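You operate a simulated robot arm through the tools that you are given. There is no shell and no other tool.

You run a simulated two-armed robot. Do the job below in one go: nothing can be reset, and whatever is moved stays where it is left.

TASK
Earth the gap, polish the dull high voltage sphere, then wind the gap to about 35 mm and lock it.
Fine: wait for 0 V; use the cream pad and put it back. What is to be rubbed or washed off counts as gone when no trace of it is left.

The check looks at the end state, three seconds after you hand in, the way a careful person would. Anything else that was tipped, shoved, dropped, spilled or broken makes it a failure.

THE ROBOT
Two 7-joint arms with fingered hands on one trunk that stands fixed in place. Base frame: the origin is at the foot of the trunk, x ahead of it, y to its left, z up; the work surface is at about z = 900. Readings come in mm, degrees, newtons and seconds.
The left shoulder is at [42, 163, 1061], the right one opposite. Payload 4 kg a hand.
The TCP of each hand is the grasp point between the finger pads, 36 mm short of the fingertips. In the tool frame z runs along the fingers and y along their closing line. Largest opening 124 mm; the body of the gripper starts 42 mm behind the TCP. The gripper is a hand of 4 fingers: y runs from the thumb to the fingers, the wrist lies at [-15, -99, -189] in the tool frame, and closing takes about 1.5 s.
Orientation is that of the tool frame in the base frame, as [roll, pitch, yaw] about the fixed x, y, z axes, in that order (R = Rz(yaw) Ry(pitch) Rx(roll)). With the fingers straight down and the wrist toward the robot, the tool's x, y and z point along [0, 1, 0], [1, 0, 0] and [0, 0, -1] of the base frame.

THE INTERFACE
- The arms move only by the tool move_arm. It takes "left_plan", "right_plan" or both (then of equal length, played together; a hand with none holds still); each is a list of rows, each a list of 2 entries, a list of its own where there are three numbers: the shift along the tool's x, y, z in mm, then the turn, a rotation vector about the tool's x, y, z in degrees. In form: [[[tx, ty, tz], [ax, ay, az]], ...]. A call has 1 to 20 rows; each row shifts and turns the commanded pose from where the row before left it, along the tool's axes as they then stand. "left_gripper" and "right_gripper" are, for a hand that has rows, the gripper command, from -1 (shut) to 1 (fully open), values between in proportion, set as the call begins (left out, the last holds). Rows are played at 5 a second. More than 50 mm and 8.6 degrees between two rows, or a gripper value outside its range, and nothing of the call is played. Where a pose cannot be reached the arm comes as near as it can. A force on the tool above 40 N (or 10 N above the force at the start of the call, whichever is more), or a blocked arm, ends the call early, and 0.2 s more pass. The fingers move at their own pace (about 45 mm/s each) and stop on an object; they squeeze with about 24 N. The grip force told is the motor's: it shows also when the fingers shut on nothing. Time passes only in rows, and 0.2 s behind the last, so rows that do not move let the fingers close. The reply holds the time, the measured pose of the TCP, the force on the tool along the base axes, the opening and the grip force, in the units named above and with some noise, with the torque about the TCP (base axes, N m) and any sound that the robot's microphone picked up.
- Cameras (640 x 400 px; columns grow to the right, rows downward): "scene" is now at [148, 13.3, 1324.3]; the picture's right is [0.21, -0.98, -0.03], its down [-0.31, -0.04, -0.95] and it looks along [0.93, 0.21, -0.31] (base axes); focal length 249 px, centre (320, 200). "left" rides on the left gripper at [-75, -86, -123] in its tool frame; the picture's right is [-0.70, -0.34, 0.63], its down [0.64, -0.68, 0.35] and it looks along [0.32, 0.65, 0.69] (tool axes); focal length 275 px, centre (320, 200). "right" rides on the right gripper at [75, -86, -123] in its tool frame; the picture's right is [-0.70, 0.34, -0.63], its down [-0.64, -0.68, 0.35] and it looks along [-0.32, 0.65, 0.69] (tool axes); focal length 275 px, centre (320, 200). There is no depth. A picture from a camera that has moved, and an enlarged one, comes with that camera's place and axes in the base frame and with its lens. The place of the scene camera against the robot may be out by one fixed shift of up to 18 mm in any direction.
- grab_frame(camera): a new picture of that camera. The clock stands still meanwhile.
- raise_lower(by): slides the trunk up (or, below 0, down) by that many mm; the arms and the scene camera ride with it, the base frame stays. It gives what a move gives, with no picture.
- set_fingers(index, middle, ring, thumb_bend, thumb_turn, hand): sets how far each is bent, from 0 (flat) to 1 (curled in); at 0.3 the hand is open as for a grip, at 0.7 the pads meet at the TCP. One left out holds its place. A second passes; each finger stops where it meets its share of the squeeze, and holds until it gets a number again. A gripper value or a shape takes the hand back. It gives what a move gives, with no picture; readings hold the bend of each and the force on the fingers (four entries, about 0 where the hand has none), thumb and palm. thumb_turn goes from beside the hand (0) to across from the fingers (1), as for a grip.
- preshape(shape, hand): the hand has 4 fingers and takes this shape, open, in about a second: jaw (thumb against the fingers, like two jaws); tri (thumb and two fingers); tip (a fingertip pinch); poke (one finger out to press); point (the index stretched); flat (the hand flat); cup (the hand cupped); fist (a fist). The gripper value then closes the fingers along that shape, each until it touches; the sizes above hold for jaw. It gives what a move gives, with no picture.
- turn_head(pan, tilt): turns the head with the scene camera to pan (to the left, within 86 degrees either way) and tilt (down, from -29 to 69), counted from straight ahead of the robot. It gives what a move gives.
- enlarge(camera, box): a new picture of the part [left, top, right, bottom] of that camera's present view, enlarged. The clock stands still meanwhile.
- job_done(): hands the job in; it is judged then, once.

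Nothing tells you positions but the pictures and the camera data. Unless the task says otherwise, let go and move clear before handing in.

The tools are called as name(argument=value, ...) on one line, values as JSON. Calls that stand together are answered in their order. move_arm: Moves the arms, as the interface text tells. Its arguments: {"type":"object","properties":{"left_plan":{"type":"array","items":{"type":"array"}},"left_gripper":{"type":"number"},"right_plan":{"type":"array","items":{"type":"array"}},"right_gripper":{"type":"number"}},"required":[]} The other tools are called the same way: raise_lower (by) slides the trunk up or down; preshape (shape, hand) gives the hand a shape; set_fingers (index, middle, ring, thumb_bend, thumb_turn, hand) moves the fingers one by one; turn_head (pan, tilt) turns the head that bears the scene camera; grab_frame (camera) takes a picture; enlarge (camera, box) takes an enlarged picture of a part of a camera's view; job_done () hands the job in.

At the start:

```text
clock: 0.0
left_eef_pos: [655.2, 547.5, 1366.4]
left_tool_rot: [179.9, -0.1, 90.0]
left_wrist_force: [0.1, 0.2, -1.0]
left_wrist_torque: [-0.01, 0.02, 0.01]
left_width: 123.7
left_finger_force: 0.0
left_shape: jaw
left_bend: [0.3, 0.3, 0.3, 0.3, 0.98]
left_finger forces: [0.0, 0.1, 0.0, 0.1, 0.0, 0.0]
right_eef_pos: [828.5, -114.3, 1326.0]
right_tool_rot: [-179.9, 0.0, 90.0]
right_wrist_force: [0.5, 0.7, 0.2]
right_wrist_torque: [-0.01, 0.01, 0.01]
right_width: 123.7
right_finger_force: 0.0
right_shape: jaw
right_bend: [0.3, 0.3, 0.3, 0.3, 0.98]
right_finger forces: [0.0, 0.1, 0.0, 0.0, 0.1, 0.0]
trunk travel left (down, up): [-225.0, 253.0]
head pan, tilt: [12.5, 9.6]
```

scene: 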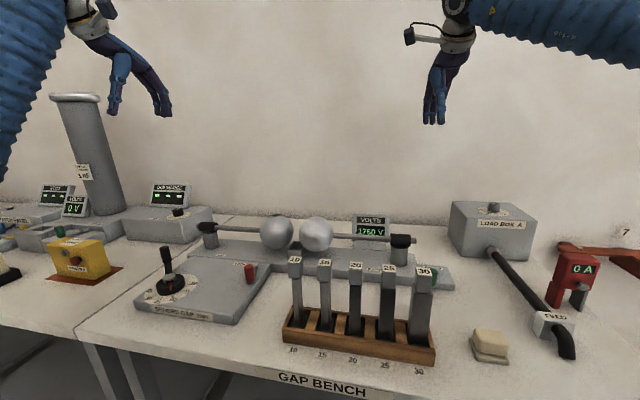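
right: 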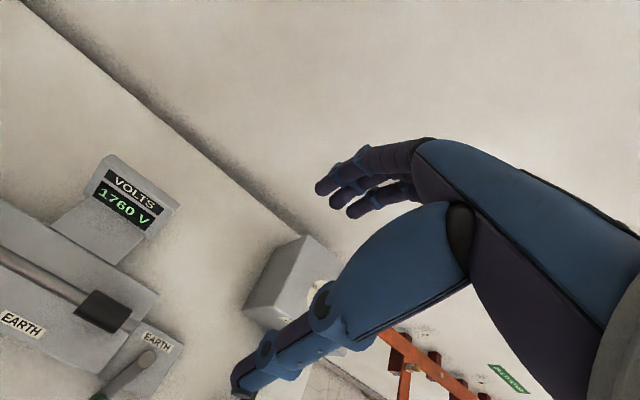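
left: 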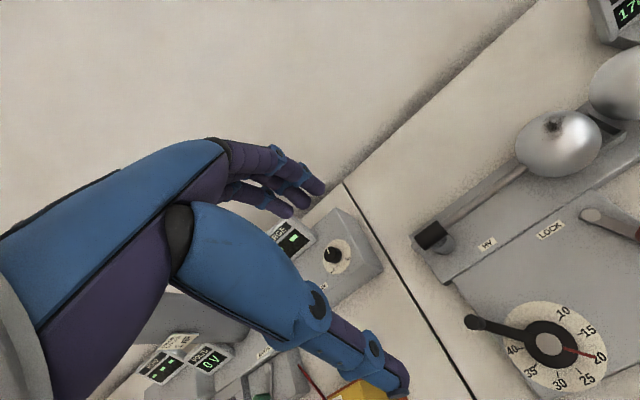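

I see a gap bench with two spheres, a dial crank (currently about 20), a red lock lever, an earth switch with a green handle, gauge blocks in a rack, and a cream pad on the right. I'll take closer looks before moving anything.

enlarge(camera="scene", box=[120, 180, 300, 330])

enlarge(camera="scene", box=[260, 190, 460, 310])

enlarge(camera="scene", box=[430, 180, 640, 380])

enlarge(camera="left", box=[400, 60, 640, 400])

enlarge(camera="right", box=[0, 130, 240, 400])

enlarge(camera="scene", box=[0, 160, 220, 300])

```text
2.67 times, centred on (210, 255) of scene
camera zoom: at [148.0, 13.3, 1324.3], right [0.21, -0.98, -0.03], down [-0.31, -0.04, -0.95], along [0.93, 0.21, -0.31], focal length 664 px, centre (613, 53)
```

zoom: 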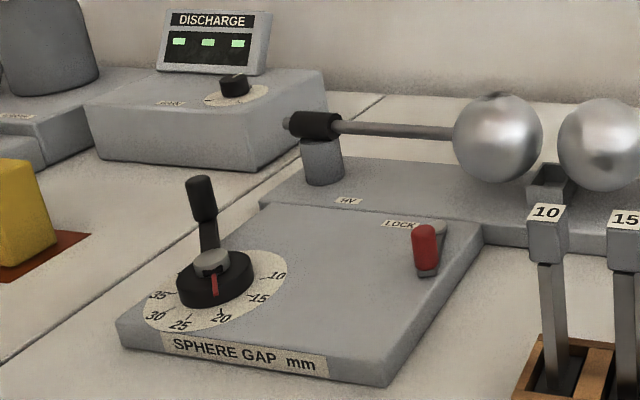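

```text
3.20 times, centred on (360, 250) of scene
camera zoom: at [148.0, 13.3, 1324.3], right [0.21, -0.98, -0.03], down [-0.31, -0.04, -0.95], along [0.93, 0.21, -0.31], focal length 797 px, centre (192, 40)
```

zoom: 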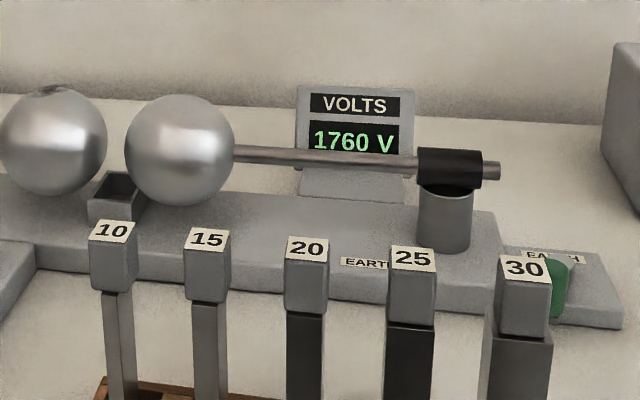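

```text
2.00 times, centred on (535, 280) of scene
camera zoom: at [148.0, 13.3, 1324.3], right [0.21, -0.98, -0.03], down [-0.31, -0.04, -0.95], along [0.93, 0.21, -0.31], focal length 498 px, centre (-110, 40)
```

zoom: 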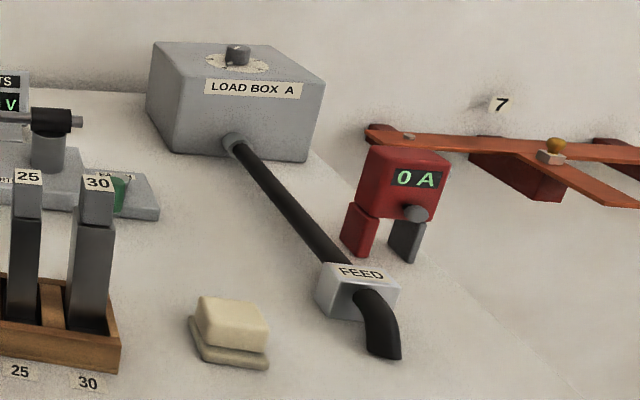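

```text
1.18 times, centred on (520, 230) of left
camera zoom: at [569.8, 473.7, 1490.1], right [-0.34, -0.7, -0.63], down [-0.68, 0.64, -0.35], along [0.65, 0.32, -0.69], focal length 324 px, centre (85, 165)
```

zoom: 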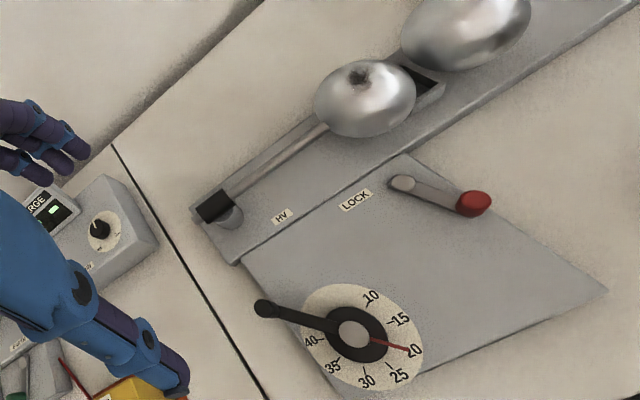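

```text
1.48 times, centred on (120, 265) of right
camera zoom: at [743.4, -38.8, 1448.8], right [0.34, -0.7, 0.63], down [-0.68, -0.64, -0.35], along [0.65, -0.32, -0.69], focal length 408 px, centre (616, 104)
```

zoom: 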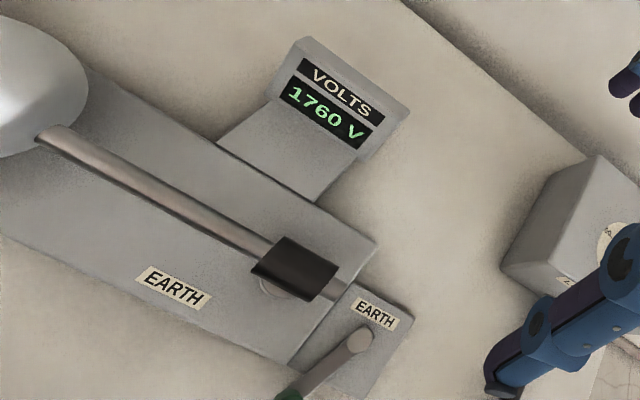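

```text
2.86 times, centred on (110, 230) of scene
camera zoom: at [148.0, 13.3, 1324.3], right [0.21, -0.98, -0.03], down [-0.31, -0.04, -0.95], along [0.93, 0.21, -0.31], focal length 712 px, centre (920, 114)
```

zoom: 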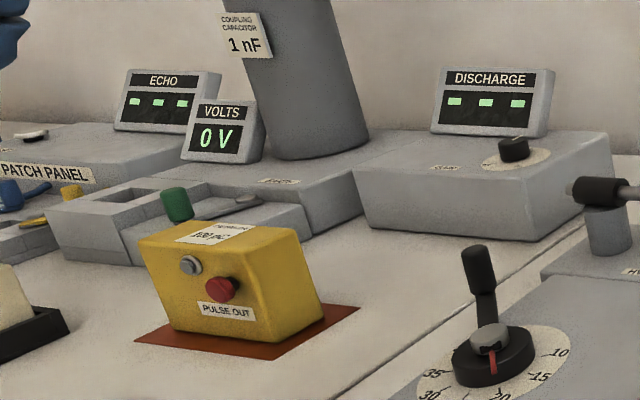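

The gap bench's own meter reads 1760 V and its earth switch (green handle) is at the right end, hidden behind the gauge block rack. I'll bring the right hand back for a better look at it, well above everything.

move_arm(right_plan=[[[0, -40, 0], [0, 0, 0]], [[0, -40, 0], [0, 0, 0]], [[0, -40, 0], [0, 0, 0]], [[0, -40, 0], [0, 0, 0]], [[0, -40, 0], [0, 0, 0]]])

grab_frame(camera="right")

turn_head(pan=0, tilt=35)

grab_frame(camera="scene")

```text
clock: 1.2
left_eef_pos: [655.8, 546.5, 1367.2]
left_tool_rot: [180.0, -0.1, 90.0]
left_wrist_force: [0.7, 0.3, 0.0]
left_wrist_torque: [-0.01, 0.0, 0.0]
left_width: 123.6
left_finger_force: 0.0
left_shape: jaw
left_bend: [0.3, 0.3, 0.3, 0.3, 0.98]
left_finger forces: [0.1, 0.0, 0.0, 0.1, 0.1, 0.0]
right_eef_pos: [628.7, -114.2, 1325.6]
right_tool_rot: [-180.0, 0.0, 90.0]
right_wrist_force: [-1.2, 0.4, -0.5]
right_wrist_torque: [0.0, 0.0, 0.03]
right_width: 123.6
right_finger_force: 0.2
right_shape: jaw
right_bend: [0.3, 0.3, 0.3, 0.3, 0.98]
right_finger forces: [0.0, 0.0, 0.0, 0.0, 0.0, 0.0]
trunk travel left (down, up): [-225.0, 253.0]
head pan, tilt: [12.5, 9.6]
```

```text
taken
camera right: at [542.3, -39.2, 1448.5], right [0.34, -0.7, 0.63], down [-0.68, -0.64, -0.35], along [0.65, -0.32, -0.69], focal length 275 px, centre (320, 200)
```

right: 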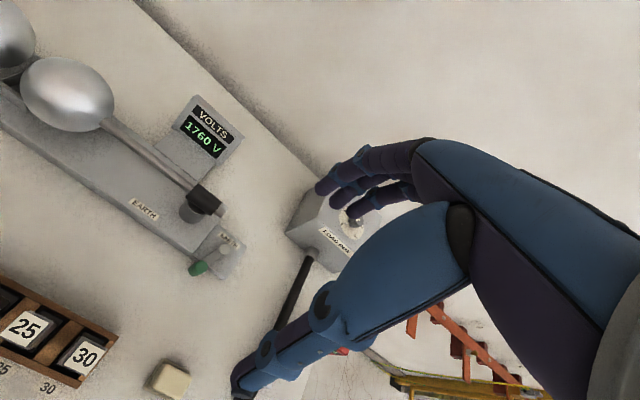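

```text
clock: 2.1
left_eef_pos: [655.2, 547.3, 1366.7]
left_tool_rot: [180.0, 0.0, 90.0]
left_wrist_force: [-0.5, -0.2, 1.0]
left_wrist_torque: [0.0, 0.01, -0.03]
left_width: 123.6
left_finger_force: 0.1
left_shape: jaw
left_bend: [0.3, 0.3, 0.3, 0.3, 0.98]
left_finger forces: [0.1, 0.0, 0.1, 0.1, 0.1, 0.1]
right_eef_pos: [630.5, -114.9, 1325.3]
right_tool_rot: [-180.0, 0.0, 89.9]
right_wrist_force: [-0.3, -0.9, 0.5]
right_wrist_torque: [-0.03, 0.02, -0.01]
right_width: 124.0
right_finger_force: 0.1
right_shape: jaw
right_bend: [0.3, 0.3, 0.3, 0.3, 0.98]
right_finger forces: [0.0, 0.1, 0.1, 0.1, 0.0, 0.0]
trunk travel left (down, up): [-225.0, 253.0]
head pan, tilt: [0.0, 35.0]
```

```text
taken
camera scene: at [139.0, -7.0, 1284.5], right [0.0, -1.0, 0.0], down [-0.69, 0.0, -0.72], along [0.72, 0.0, -0.69], focal length 249 px, centre (320, 200)
```

scene: 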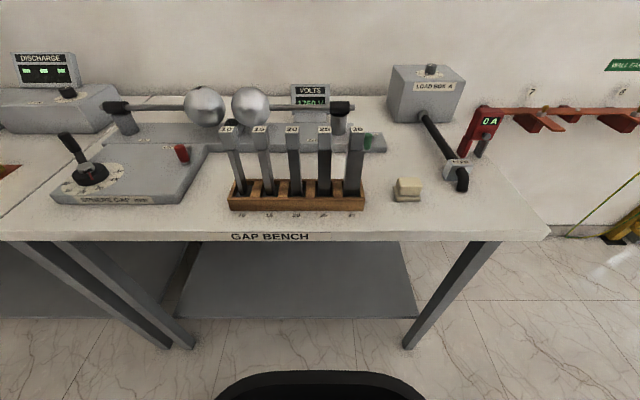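

enlarge(camera="right", box=[110, 170, 270, 290])

enlarge(camera="right", box=[0, 260, 240, 400])

enlarge(camera="scene", box=[210, 80, 420, 220])

enlarge(camera="scene", box=[40, 80, 240, 210])

```text
3.33 times, centred on (190, 230) of right
camera zoom: at [543.7, -39.1, 1448.4], right [0.34, -0.7, 0.63], down [-0.68, -0.64, -0.35], along [0.65, -0.32, -0.69], focal length 918 px, centre (753, 100)
```

zoom: 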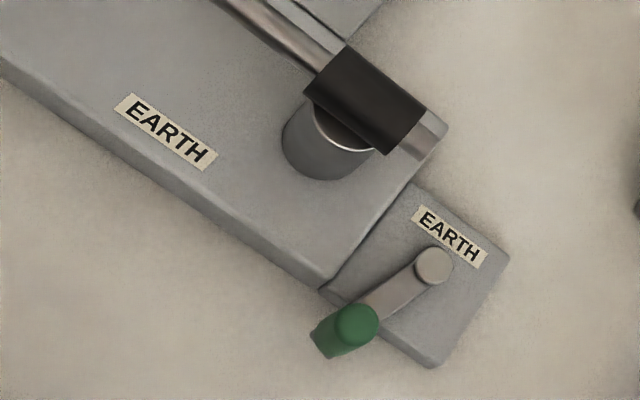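

```text
2.67 times, centred on (120, 330) of right
camera zoom: at [543.7, -39.1, 1448.4], right [0.34, -0.7, 0.63], down [-0.68, -0.64, -0.35], along [0.65, -0.32, -0.69], focal length 734 px, centre (853, -147)
```

zoom: 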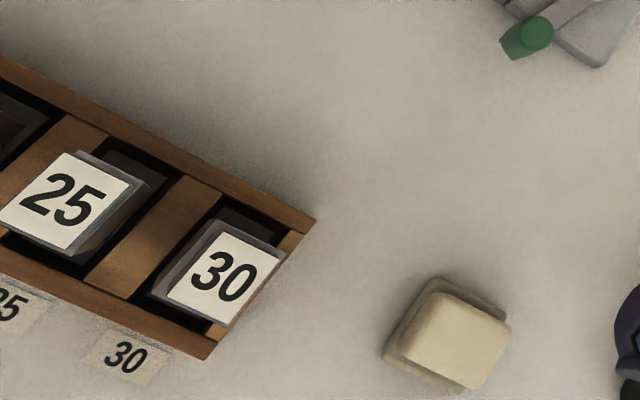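

```text
2.86 times, centred on (315, 150) of scene
camera zoom: at [139.0, -7.0, 1284.5], right [0.0, -1.0, 0.0], down [-0.69, 0.0, -0.72], along [0.72, 0.0, -0.69], focal length 712 px, centre (334, 343)
```

zoom: 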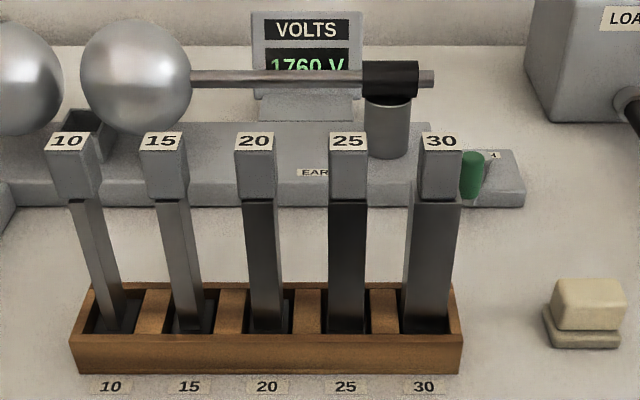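

```text
3.08 times, centred on (140, 145) of scene
camera zoom: at [139.0, -7.0, 1284.5], right [0.0, -1.0, 0.0], down [-0.69, 0.0, -0.72], along [0.72, 0.0, -0.69], focal length 766 px, centre (874, 369)
```

zoom: 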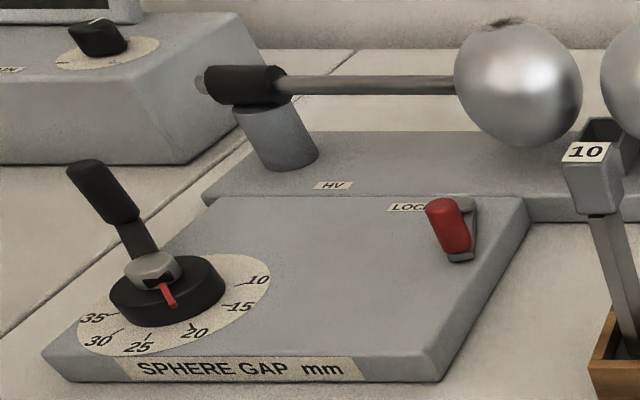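

Let me look at the other station's earth switch (reads 0 V) for a hint about the lever's closed position, and check the left side.

turn_head(pan=50, tilt=25)

grab_frame(camera="scene")

enlarge(camera="scene", box=[220, 80, 420, 205])

```text
clock: 3.3
left_eef_pos: [656.0, 547.8, 1365.9]
left_tool_rot: [180.0, -0.1, 90.0]
left_wrist_force: [-0.3, 0.1, 0.1]
left_wrist_torque: [-0.01, 0.0, 0.0]
left_width: 123.8
left_finger_force: 0.1
left_shape: jaw
left_bend: [0.3, 0.3, 0.3, 0.3, 0.98]
left_finger forces: [0.0, 0.0, 0.0, 0.0, 0.1, 0.0]
right_eef_pos: [630.1, -114.7, 1325.6]
right_tool_rot: [-180.0, 0.0, 90.0]
right_wrist_force: [-0.3, 0.9, 0.6]
right_wrist_torque: [-0.01, 0.03, 0.01]
right_width: 123.7
right_finger_force: 0.0
right_shape: jaw
right_bend: [0.3, 0.3, 0.3, 0.3, 0.98]
right_finger forces: [0.1, 0.1, 0.0, 0.0, 0.0, 0.0]
trunk travel left (down, up): [-225.0, 253.0]
head pan, tilt: [50.0, 25.0]
```

```text
taken
camera scene: at [113.1, 63.6, 1304.4], right [0.76, -0.64, -0.12], down [-0.41, -0.32, -0.85], along [0.51, 0.69, -0.51], focal length 249 px, centre (320, 200)
```

scene: 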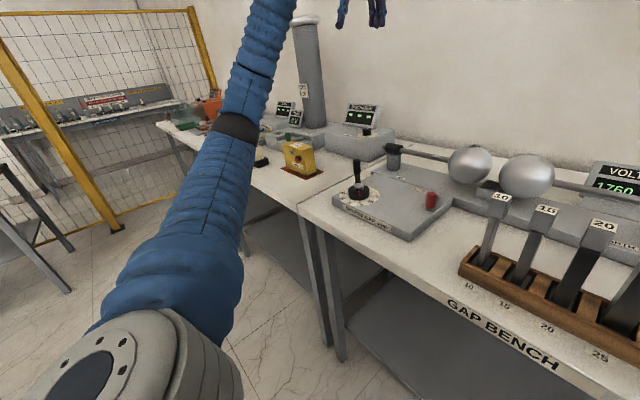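

```text
3.20 times, centred on (320, 142) of scene
camera zoom: at [113.1, 63.6, 1304.4], right [0.76, -0.64, -0.12], down [-0.41, -0.32, -0.85], along [0.51, 0.69, -0.51], focal length 797 px, centre (320, 384)
```

zoom: 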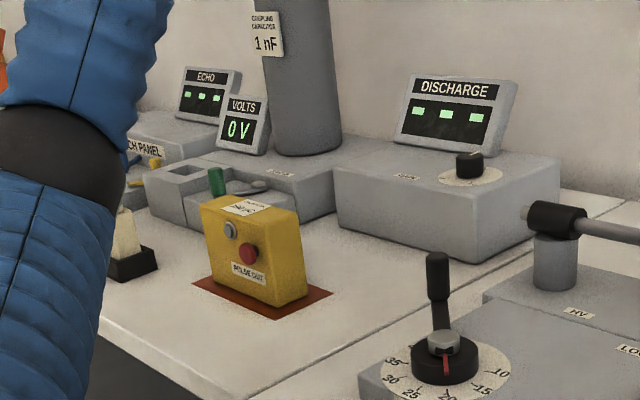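

The earth switch pivot is at about (760,-140), its green knob near (704,-120, 955), pointing towards the robot; the gauge blocks stand up to z≈1072 near x≈540. I'll raise the trunk so the forearms stay well above the blocks, then look closely with the right hand camera.

raise_lower(by=150)

turn_head(pan=0, tilt=40)

grab_frame(camera="scene")

```text
clock: 5.0
left_eef_pos: [656.7, 548.4, 1516.3]
left_tool_rot: [-179.9, -0.1, 90.1]
left_wrist_force: [-0.5, -0.2, 0.4]
left_wrist_torque: [0.01, -0.03, 0.06]
left_width: 123.7
left_finger_force: 0.2
left_shape: jaw
left_bend: [0.3, 0.3, 0.3, 0.3, 0.98]
left_finger forces: [0.0, 0.0, 0.0, 0.1, 0.0, 0.1]
right_eef_pos: [630.1, -113.6, 1473.6]
right_tool_rot: [-180.0, 0.0, 90.1]
right_wrist_force: [0.4, 0.2, -0.8]
right_wrist_torque: [0.0, 0.01, -0.02]
right_width: 123.7
right_finger_force: 0.1
right_shape: jaw
right_bend: [0.3, 0.3, 0.3, 0.3, 0.98]
right_finger forces: [0.0, 0.0, 0.0, 0.0, 0.0, 0.1]
trunk travel left (down, up): [-375.0, 103.0]
head pan, tilt: [50.0, 25.0]
```

```text
clock: 6.2
left_eef_pos: [655.9, 548.4, 1515.7]
left_tool_rot: [180.0, 0.0, 89.9]
left_wrist_force: [0.3, 0.1, 0.5]
left_wrist_torque: [0.01, -0.01, 0.02]
left_width: 123.5
left_finger_force: 0.1
left_shape: jaw
left_bend: [0.3, 0.3, 0.3, 0.3, 0.98]
left_finger forces: [0.0, 0.0, 0.0, 0.1, 0.1, 0.0]
right_eef_pos: [628.6, -114.0, 1476.3]
right_tool_rot: [-180.0, 0.0, 90.1]
right_wrist_force: [-0.3, 0.4, -0.4]
right_wrist_torque: [0.02, -0.01, 0.0]
right_width: 123.6
right_finger_force: 0.0
right_shape: jaw
right_bend: [0.3, 0.3, 0.3, 0.3, 0.98]
right_finger forces: [0.0, 0.0, 0.0, 0.0, 0.1, 0.0]
trunk travel left (down, up): [-375.0, 103.0]
head pan, tilt: [0.0, 40.0]
```

```text
taken
camera scene: at [82.0, -6.8, 1444.8], right [0.0, -1.0, 0.0], down [-0.66, 0.0, -0.75], along [0.75, 0.0, -0.66], focal length 249 px, centre (320, 200)
```

scene: 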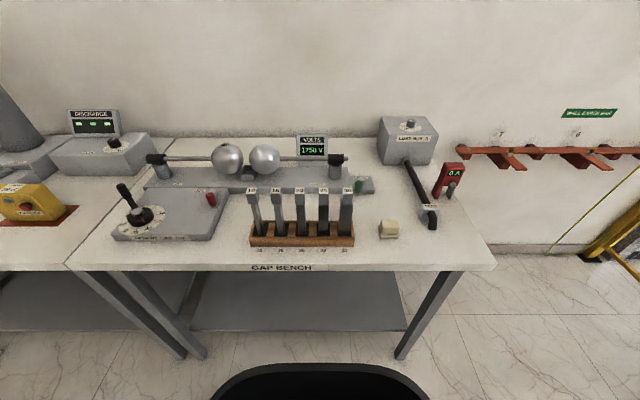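

move_arm(right_plan=[[[11, -5, 38], [0, 0, 0]], [[11, -5, 38], [0, 0, 0]], [[11, -5, 38], [0, 0, 0]], [[11, -5, 38], [0, 0, 0]], [[10, -5, 37], [0, 0, 0]], [[10, -4, 37], [0, 0, 0]]])

grab_frame(camera="right")

grab_frame(camera="scene")

```text
clock: 7.6
left_eef_pos: [656.9, 547.8, 1516.4]
left_tool_rot: [-179.9, 0.0, 89.9]
left_wrist_force: [0.5, 0.6, -0.2]
left_wrist_torque: [-0.02, 0.0, -0.01]
left_width: 123.9
left_finger_force: 0.0
left_shape: jaw
left_bend: [0.3, 0.3, 0.3, 0.3, 0.98]
left_finger forces: [0.0, 0.0, 0.0, 0.1, 0.0, 0.0]
right_eef_pos: [600.8, -49.0, 1249.5]
right_tool_rot: [180.0, 0.0, 90.0]
right_wrist_force: [-0.4, -0.4, 0.2]
right_wrist_torque: [-0.05, -0.04, -0.02]
right_width: 123.8
right_finger_force: 0.0
right_shape: jaw
right_bend: [0.3, 0.3, 0.3, 0.3, 0.98]
right_finger forces: [0.0, 0.1, 0.0, 0.0, 0.1, 0.1]
trunk travel left (down, up): [-375.0, 103.0]
head pan, tilt: [0.0, 40.0]
```

```text
taken
camera right: at [514.9, 25.8, 1371.9], right [0.34, -0.7, 0.63], down [-0.68, -0.64, -0.35], along [0.65, -0.32, -0.69], focal length 275 px, centre (320, 200)
```

right: 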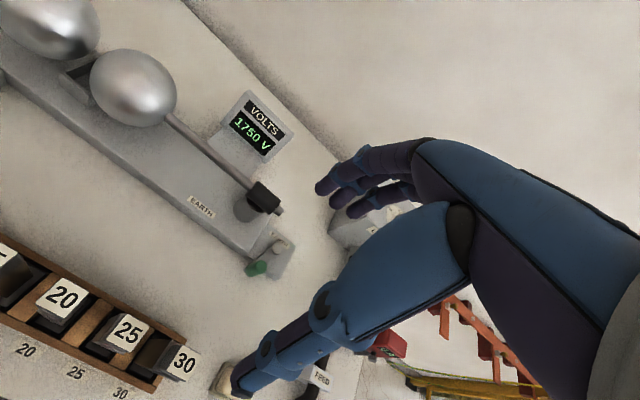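

```text
taken
camera scene: at [82.6, -6.9, 1444.7], right [0.0, -1.0, 0.0], down [-0.66, 0.0, -0.75], along [0.75, 0.0, -0.66], focal length 249 px, centre (320, 200)
```

scene: 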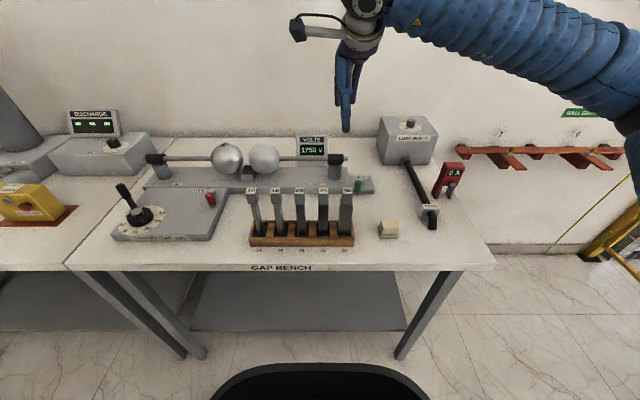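

enlarge(camera="right", box=[200, 210, 320, 300])

enlarge(camera="scene", box=[310, 140, 430, 220])

```text
4.44 times, centred on (260, 255) of right
camera zoom: at [514.9, 25.8, 1371.9], right [0.34, -0.7, 0.63], down [-0.68, -0.64, -0.35], along [0.65, -0.32, -0.69], focal length 1224 px, centre (587, -44)
```

zoom: 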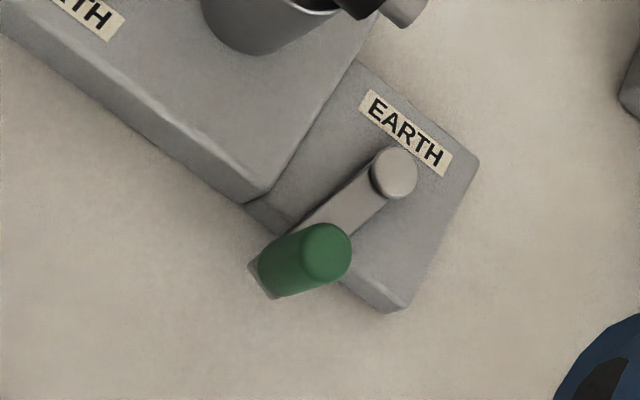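

```text
5.00 times, centred on (370, 180) of scene
camera zoom: at [82.6, -6.9, 1444.7], right [0.0, -1.0, 0.0], down [-0.66, 0.0, -0.75], along [0.75, 0.0, -0.66], focal length 1245 px, centre (70, 300)
```

zoom: 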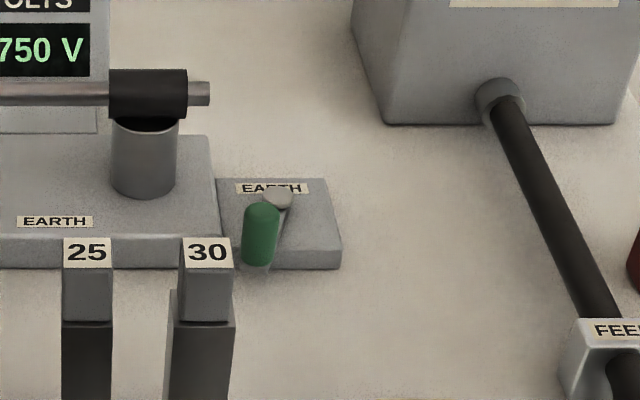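

The earth knob top is at about (696,-117,974), pivot (761,-140,932), lever length ~68 mm. I'll try a slim hand shape for pushing levers and see how it looks.

preshape(hand="right", shape="poke")

grab_frame(camera="right")

enlarge(camera="scene", box=[280, 0, 440, 150])

```text
clock: 8.5
left_eef_pos: [655.9, 548.1, 1517.5]
left_tool_rot: [-179.9, -0.1, 90.0]
left_wrist_force: [-0.5, -1.0, 0.1]
left_wrist_torque: [0.01, 0.0, -0.02]
left_width: 123.9
left_finger_force: 0.0
left_shape: jaw
left_bend: [0.3, 0.3, 0.3, 0.3, 0.98]
left_finger forces: [0.0, 0.1, 0.0, 0.0, 0.0, 0.1]
right_eef_pos: [599.8, -51.2, 1249.0]
right_tool_rot: [-180.0, 0.0, 89.9]
right_wrist_force: [-1.8, 0.3, -0.1]
right_wrist_torque: [-0.01, 0.01, -0.02]
right_width: 0.0
right_finger_force: 0.1
right_shape: poke
right_bend: [0.7, 0.7, 0.99, 0.0, 1.0]
right_finger forces: [0.0, 0.1, 0.1, 0.1, 0.0, 0.0]
trunk travel left (down, up): [-375.0, 103.0]
head pan, tilt: [0.0, 40.0]
```

```text
taken
camera right: at [514.6, 25.7, 1372.8], right [0.34, -0.7, 0.63], down [-0.68, -0.64, -0.35], along [0.65, -0.32, -0.69], focal length 275 px, centre (320, 200)
```

right: 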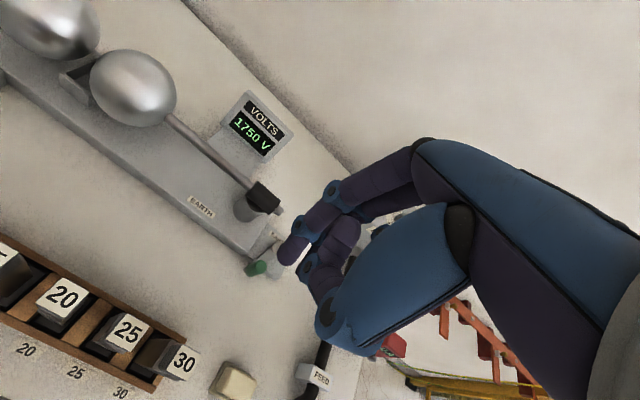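

```text
2.67 times, centred on (360, 75) of scene
camera zoom: at [82.1, -6.9, 1444.8], right [0.0, -1.0, 0.0], down [-0.66, 0.0, -0.75], along [0.75, 0.0, -0.66], focal length 664 px, centre (213, 533)
```

zoom: 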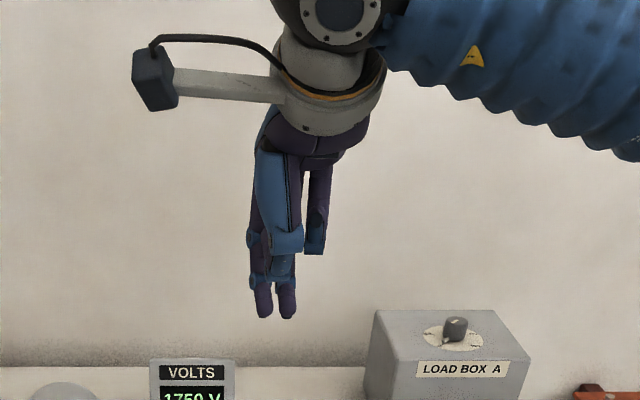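

The poke shape makes a slim bunch around the TCP, good for pushing. I'll bring it down on the left (+y) side of the green knob, then push it right.

move_arm(right_plan=[[[-6, 23.5, 37], [0, 0, 0]], [[-6, 23.5, 37], [0, 0, 0]], [[-6, 23.5, 37], [0, 0, 0]], [[-6, 23.5, 38], [0, 0, 0]]])

grab_frame(camera="right")

enlarge(camera="scene", box=[280, 70, 440, 220])

```text
clock: 9.5
left_eef_pos: [657.4, 546.7, 1515.2]
left_tool_rot: [-179.9, 0.1, 90.0]
left_wrist_force: [0.1, -0.1, 0.2]
left_wrist_torque: [0.0, 0.02, 0.0]
left_width: 123.6
left_finger_force: 0.0
left_shape: jaw
left_bend: [0.3, 0.3, 0.3, 0.3, 0.98]
left_finger forces: [0.0, 0.0, 0.0, 0.0, 0.0, 0.0]
right_eef_pos: [694.7, -74.7, 1099.5]
right_tool_rot: [-179.9, 0.0, 90.0]
right_wrist_force: [0.1, -0.2, 0.0]
right_wrist_torque: [0.01, 0.05, 0.01]
right_width: 0.0
right_finger_force: 0.1
right_shape: poke
right_bend: [0.7, 0.7, 0.99, 0.0, 1.0]
right_finger forces: [0.0, 0.1, 0.1, 0.1, 0.0, 0.0]
trunk travel left (down, up): [-375.0, 103.0]
head pan, tilt: [0.0, 40.0]
```

```text
taken
camera right: at [610.0, 0.7, 1222.8], right [0.34, -0.7, 0.63], down [-0.68, -0.64, -0.35], along [0.65, -0.32, -0.69], focal length 275 px, centre (320, 200)
```

right: 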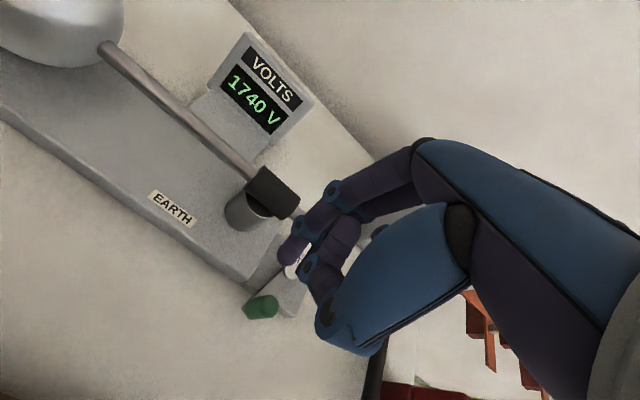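

```text
2.67 times, centred on (360, 145) of scene
camera zoom: at [83.0, -7.3, 1444.7], right [0.0, -1.0, 0.0], down [-0.66, 0.0, -0.75], along [0.75, 0.0, -0.66], focal length 664 px, centre (213, 347)
```

zoom: 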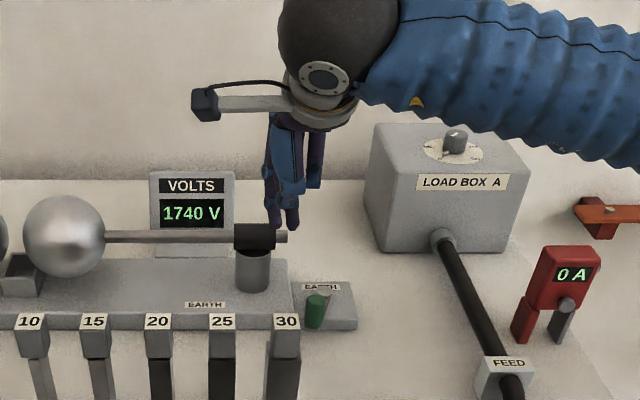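

move_arm(right_plan=[[[4, 0, 35], [0, 0, 0]], [[2, 0, 35], [0, 0, 0]], [[0, 0, 25], [0, 0, 0]], [[0, 0, 17], [0, 0, 0]], [[0, 0, 0], [0, 0, 0]]])

grab_frame(camera="right")

enlarge(camera="scene", box=[300, 100, 430, 220])

```text
clock: 10.7
left_eef_pos: [654.9, 548.0, 1516.3]
left_tool_rot: [-179.9, 0.1, 90.0]
left_wrist_force: [0.6, 0.0, -0.1]
left_wrist_torque: [0.0, 0.0, 0.03]
left_width: 123.9
left_finger_force: 0.0
left_shape: jaw
left_bend: [0.3, 0.3, 0.3, 0.3, 0.98]
left_finger forces: [0.0, 0.1, 0.1, 0.0, 0.1, 0.0]
right_eef_pos: [693.9, -68.0, 990.0]
right_tool_rot: [179.9, 0.1, 90.0]
right_wrist_force: [0.1, 0.0, -1.0]
right_wrist_torque: [0.01, -0.03, 0.03]
right_width: 0.0
right_finger_force: 0.0
right_shape: poke
right_bend: [0.7, 0.7, 0.99, 0.0, 1.0]
right_finger forces: [0.0, 0.1, 0.1, 0.0, 0.0, 0.1]
trunk travel left (down, up): [-375.0, 103.0]
head pan, tilt: [0.0, 40.0]
```

```text
taken
camera right: at [608.1, 7.4, 1112.5], right [0.34, -0.7, 0.63], down [-0.68, -0.64, -0.35], along [0.65, -0.32, -0.69], focal length 275 px, centre (320, 200)
```

right: 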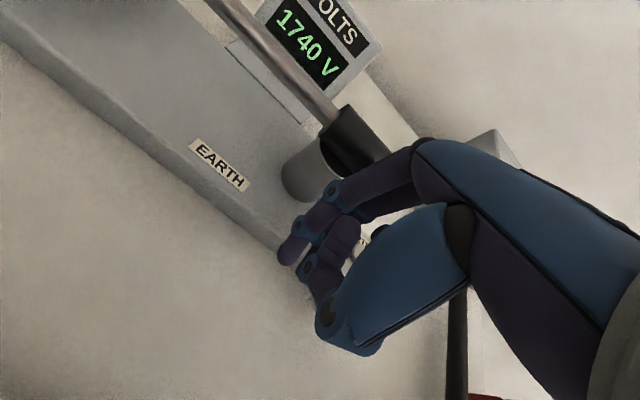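

```text
3.33 times, centred on (365, 160) of scene
camera zoom: at [81.6, -6.8, 1444.9], right [0.0, -1.0, 0.0], down [-0.66, 0.0, -0.75], along [0.75, 0.0, -0.66], focal length 830 px, centre (170, 333)
```

zoom: 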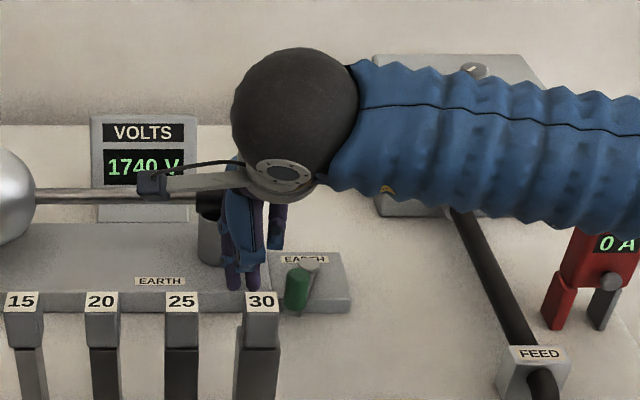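

move_arm(right_plan=[[[-8, 0, 0], [0, 0, 0]], [[-8, 0, 0], [0, 0, 0]], [[-6, 0, 0], [0, 0, 0]], [[-6, 0, 0], [0, 0, 0]], [[-6, 0, 0], [0, 0, 0]], [[-6, 0, 0], [0, 0, 0]]])

enlarge(camera="scene", box=[300, 100, 430, 220])

```text
clock: 12.1
left_eef_pos: [656.0, 546.4, 1517.7]
left_tool_rot: [180.0, 0.0, 90.0]
left_wrist_force: [-0.3, 0.8, -0.2]
left_wrist_torque: [-0.03, -0.01, 0.01]
left_width: 123.5
left_finger_force: 0.1
left_shape: jaw
left_bend: [0.3, 0.3, 0.3, 0.3, 0.98]
left_finger forces: [0.0, 0.1, 0.0, 0.0, 0.0, 0.1]
right_eef_pos: [693.3, -109.7, 988.2]
right_tool_rot: [180.0, 0.0, 90.0]
right_wrist_force: [0.1, 0.4, 0.2]
right_wrist_torque: [0.02, 0.02, 0.01]
right_width: 0.0
right_finger_force: 0.1
right_shape: poke
right_bend: [0.7, 0.7, 0.99, 0.0, 1.0]
right_finger forces: [0.0, 0.4, 0.1, 0.0, 0.0, 0.1]
trunk travel left (down, up): [-375.0, 103.0]
head pan, tilt: [0.0, 40.0]
```

```text
3.33 times, centred on (365, 160) of scene
camera zoom: at [81.8, -7.1, 1444.8], right [0.0, -1.0, 0.0], down [-0.66, 0.0, -0.75], along [0.75, 0.0, -0.66], focal length 830 px, centre (170, 333)
```

zoom: 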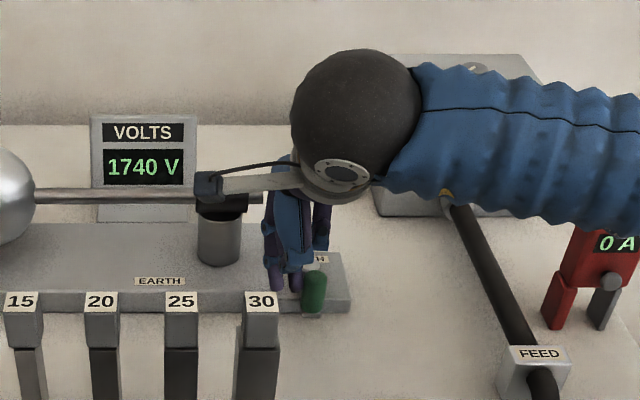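

The lever swings with little force. I'll continue along its arc.

move_arm(right_plan=[[[-6, -2, 0], [0, 0, 0]], [[-6, -2, 0], [0, 0, 0]], [[-6, -1, 0], [0, 0, 0]], [[-6, 0, 0], [0, 0, 0]], [[-6, 0, 0], [0, 0, 0]], [[-6, 0, 0], [0, 0, 0]], [[-6, 0, 0], [0, 0, 0]]])

enlarge(camera="scene", box=[300, 100, 430, 220])

```text
clock: 13.7
left_eef_pos: [656.6, 548.1, 1515.7]
left_tool_rot: [-180.0, 0.1, 90.0]
left_wrist_force: [0.8, -0.2, -0.3]
left_wrist_torque: [0.01, 0.05, 0.02]
left_width: 123.6
left_finger_force: 0.0
left_shape: jaw
left_bend: [0.3, 0.3, 0.3, 0.3, 0.98]
left_finger forces: [0.1, 0.0, 0.1, 0.1, 0.0, 0.0]
right_eef_pos: [686.1, -140.3, 989.5]
right_tool_rot: [179.9, -0.5, 90.8]
right_wrist_force: [1.1, 37.3, 0.5]
right_wrist_torque: [0.93, 0.0, 0.45]
right_width: 0.0
right_finger_force: 0.0
right_shape: poke
right_bend: [0.7, 0.7, 0.99, 0.0, 1.0]
right_finger forces: [0.0, 37.4, 0.0, 0.0, 0.0, 0.0]
trunk travel left (down, up): [-375.0, 103.0]
head pan, tilt: [0.0, 40.0]
stopped in row 7 (right hand): the force on the tool passed its limit at 46 N (the readings are from after the stop); the commanded pose is now the measured one
```

```text
3.33 times, centred on (365, 160) of scene
camera zoom: at [82.4, -4.6, 1444.8], right [0.0, -1.0, 0.0], down [-0.66, 0.0, -0.75], along [0.75, 0.0, -0.66], focal length 830 px, centre (170, 333)
```

zoom: 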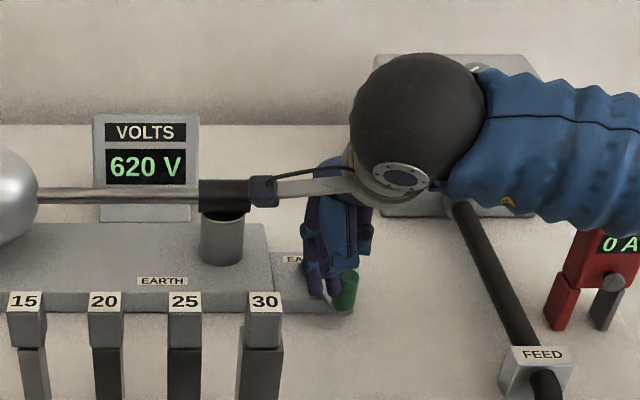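

The lever is at its stop and the voltage is falling (620 V). I'll back the hand off and up, and wait for 0 V.

move_arm(right_plan=[[[5, 0, 0], [0, 0, 0]], [[10, 0, 0], [0, 0, 0]], [[10, 0, 0], [0, 0, 0]], [[5, 0, -30], [0, 0, 0]], [[0, 0, -40], [0, 0, 0]], [[0, 0, -40], [0, 0, 0]], [[0, 0, -40], [0, 0, 0]]])

grab_frame(camera="scene")

enlarge(camera="scene", box=[300, 100, 430, 220])

```text
clock: 15.3
left_eef_pos: [655.7, 546.4, 1517.5]
left_tool_rot: [-179.9, -0.1, 90.0]
left_wrist_force: [-0.2, 0.2, -0.5]
left_wrist_torque: [0.0, 0.0, 0.0]
left_width: 123.7
left_finger_force: 0.0
left_shape: jaw
left_bend: [0.3, 0.3, 0.3, 0.3, 0.98]
left_finger forces: [0.0, 0.0, 0.0, 0.0, 0.0, 0.0]
right_eef_pos: [686.0, -117.4, 1138.7]
right_tool_rot: [-179.9, -0.4, 90.4]
right_wrist_force: [-0.5, 0.4, 0.4]
right_wrist_torque: [-0.02, -0.04, -0.01]
right_width: 0.1
right_finger_force: 0.1
right_shape: poke
right_bend: [0.7, 0.7, 0.99, 0.0, 1.0]
right_finger forces: [0.1, 0.1, 0.0, 0.0, 0.0, 0.0]
trunk travel left (down, up): [-375.0, 103.0]
head pan, tilt: [0.0, 40.0]
```

```text
taken
camera scene: at [81.4, -6.9, 1444.9], right [0.0, -1.0, 0.0], down [-0.66, 0.0, -0.75], along [0.75, 0.0, -0.66], focal length 249 px, centre (320, 200)
```

scene: 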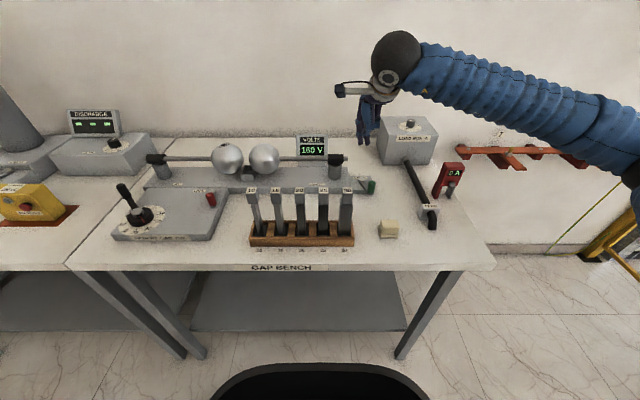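

```text
3.33 times, centred on (365, 160) of scene
camera zoom: at [81.4, -6.9, 1444.9], right [0.0, -1.0, 0.0], down [-0.66, 0.0, -0.75], along [0.75, 0.0, -0.66], focal length 830 px, centre (170, 333)
```

zoom: 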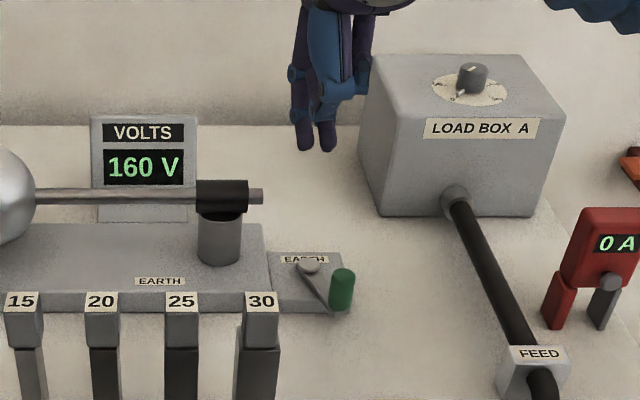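

The lever is in the earthed position and voltage is falling (160 V). I'll move the right hand out to the right, looking back at the pad with its camera, while the voltage drops.

move_arm(right_plan=[[[0, -10, -45], [0, 0, 0]], [[0, -20, -45], [0, 0, 0]], [[-20, -20, -40], [0, 0, 0]], [[-30, -20, -30], [0, 0, 0]], [[-30, -20, 0], [0, 0, 0]], [[-30, -20, 0], [0, 0, 0]]])

grab_frame(camera="right")

grab_frame(camera="scene")

```text
clock: 16.7
left_eef_pos: [654.7, 546.0, 1517.8]
left_tool_rot: [-180.0, 0.0, 90.0]
left_wrist_force: [-0.6, -0.2, 0.3]
left_wrist_torque: [0.02, -0.05, -0.01]
left_width: 123.8
left_finger_force: 0.1
left_shape: jaw
left_bend: [0.3, 0.3, 0.3, 0.3, 0.98]
left_finger forces: [0.0, 0.0, 0.0, 0.0, 0.0, 0.0]
right_eef_pos: [577.3, -231.4, 1298.6]
right_tool_rot: [180.0, -0.3, 90.6]
right_wrist_force: [-0.7, -0.4, -1.2]
right_wrist_torque: [0.0, -0.02, 0.0]
right_width: 0.1
right_finger_force: 0.1
right_shape: poke
right_bend: [0.7, 0.7, 0.99, 0.0, 1.0]
right_finger forces: [0.0, 0.0, 0.0, 0.1, 0.0, 0.1]
trunk travel left (down, up): [-375.0, 103.0]
head pan, tilt: [0.0, 40.0]
```

```text
taken
camera right: at [491.3, -156.6, 1423.0], right [0.34, -0.7, 0.63], down [-0.68, -0.65, -0.35], along [0.65, -0.31, -0.69], focal length 275 px, centre (320, 200)
```

right: 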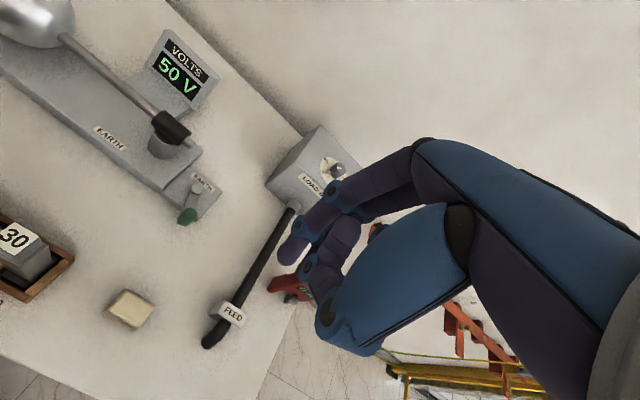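

```text
taken
camera scene: at [80.8, -8.2, 1444.9], right [0.0, -1.0, 0.0], down [-0.66, 0.0, -0.75], along [0.75, 0.0, -0.66], focal length 249 px, centre (320, 200)
```

scene: 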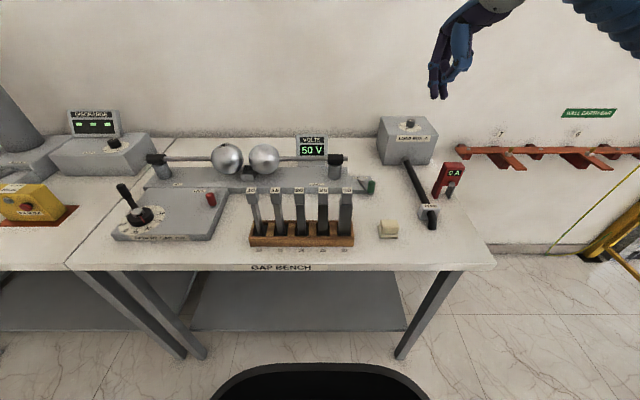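

enlarge(camera="right", box=[80, 260, 200, 350])

enlarge(camera="scene", box=[350, 195, 430, 255])

enlarge(camera="left", box=[440, 40, 640, 240])

grab_frame(camera="left")

```text
4.44 times, centred on (140, 305) of right
camera zoom: at [491.3, -156.6, 1423.0], right [0.34, -0.7, 0.63], down [-0.68, -0.65, -0.35], along [0.65, -0.31, -0.69], focal length 1224 px, centre (1120, -267)
```

zoom: 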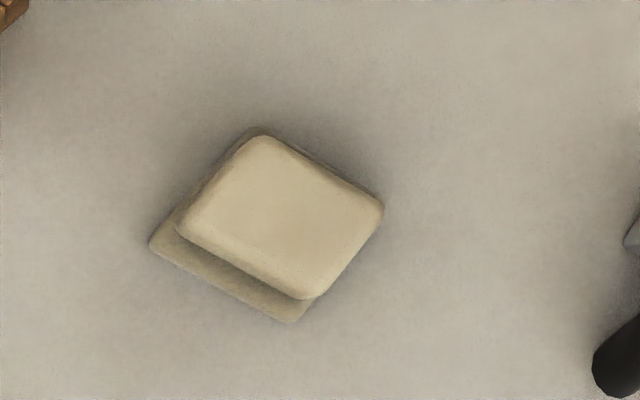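

```text
6.67 times, centred on (390, 225) of scene
camera zoom: at [80.8, -8.2, 1444.9], right [0.0, -1.0, 0.0], down [-0.66, 0.0, -0.75], along [0.75, 0.0, -0.66], focal length 1660 px, centre (-147, 33)
```

zoom: 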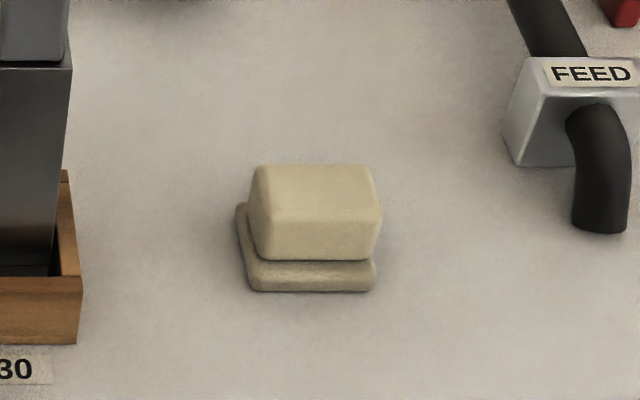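

```text
2.00 times, centred on (540, 140) of left
camera zoom: at [568.3, 471.8, 1641.2], right [-0.34, -0.7, -0.63], down [-0.68, 0.64, -0.35], along [0.65, 0.32, -0.69], focal length 551 px, centre (-120, 320)
```

zoom: 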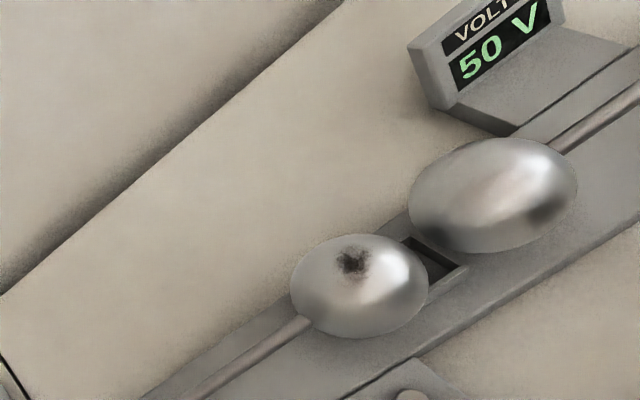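

```text
taken
camera left: at [568.3, 471.8, 1641.2], right [-0.34, -0.7, -0.63], down [-0.68, 0.64, -0.35], along [0.65, 0.32, -0.69], focal length 275 px, centre (320, 200)
```

left: 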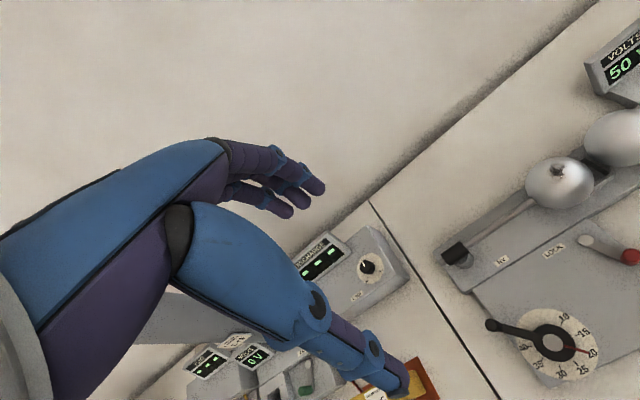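

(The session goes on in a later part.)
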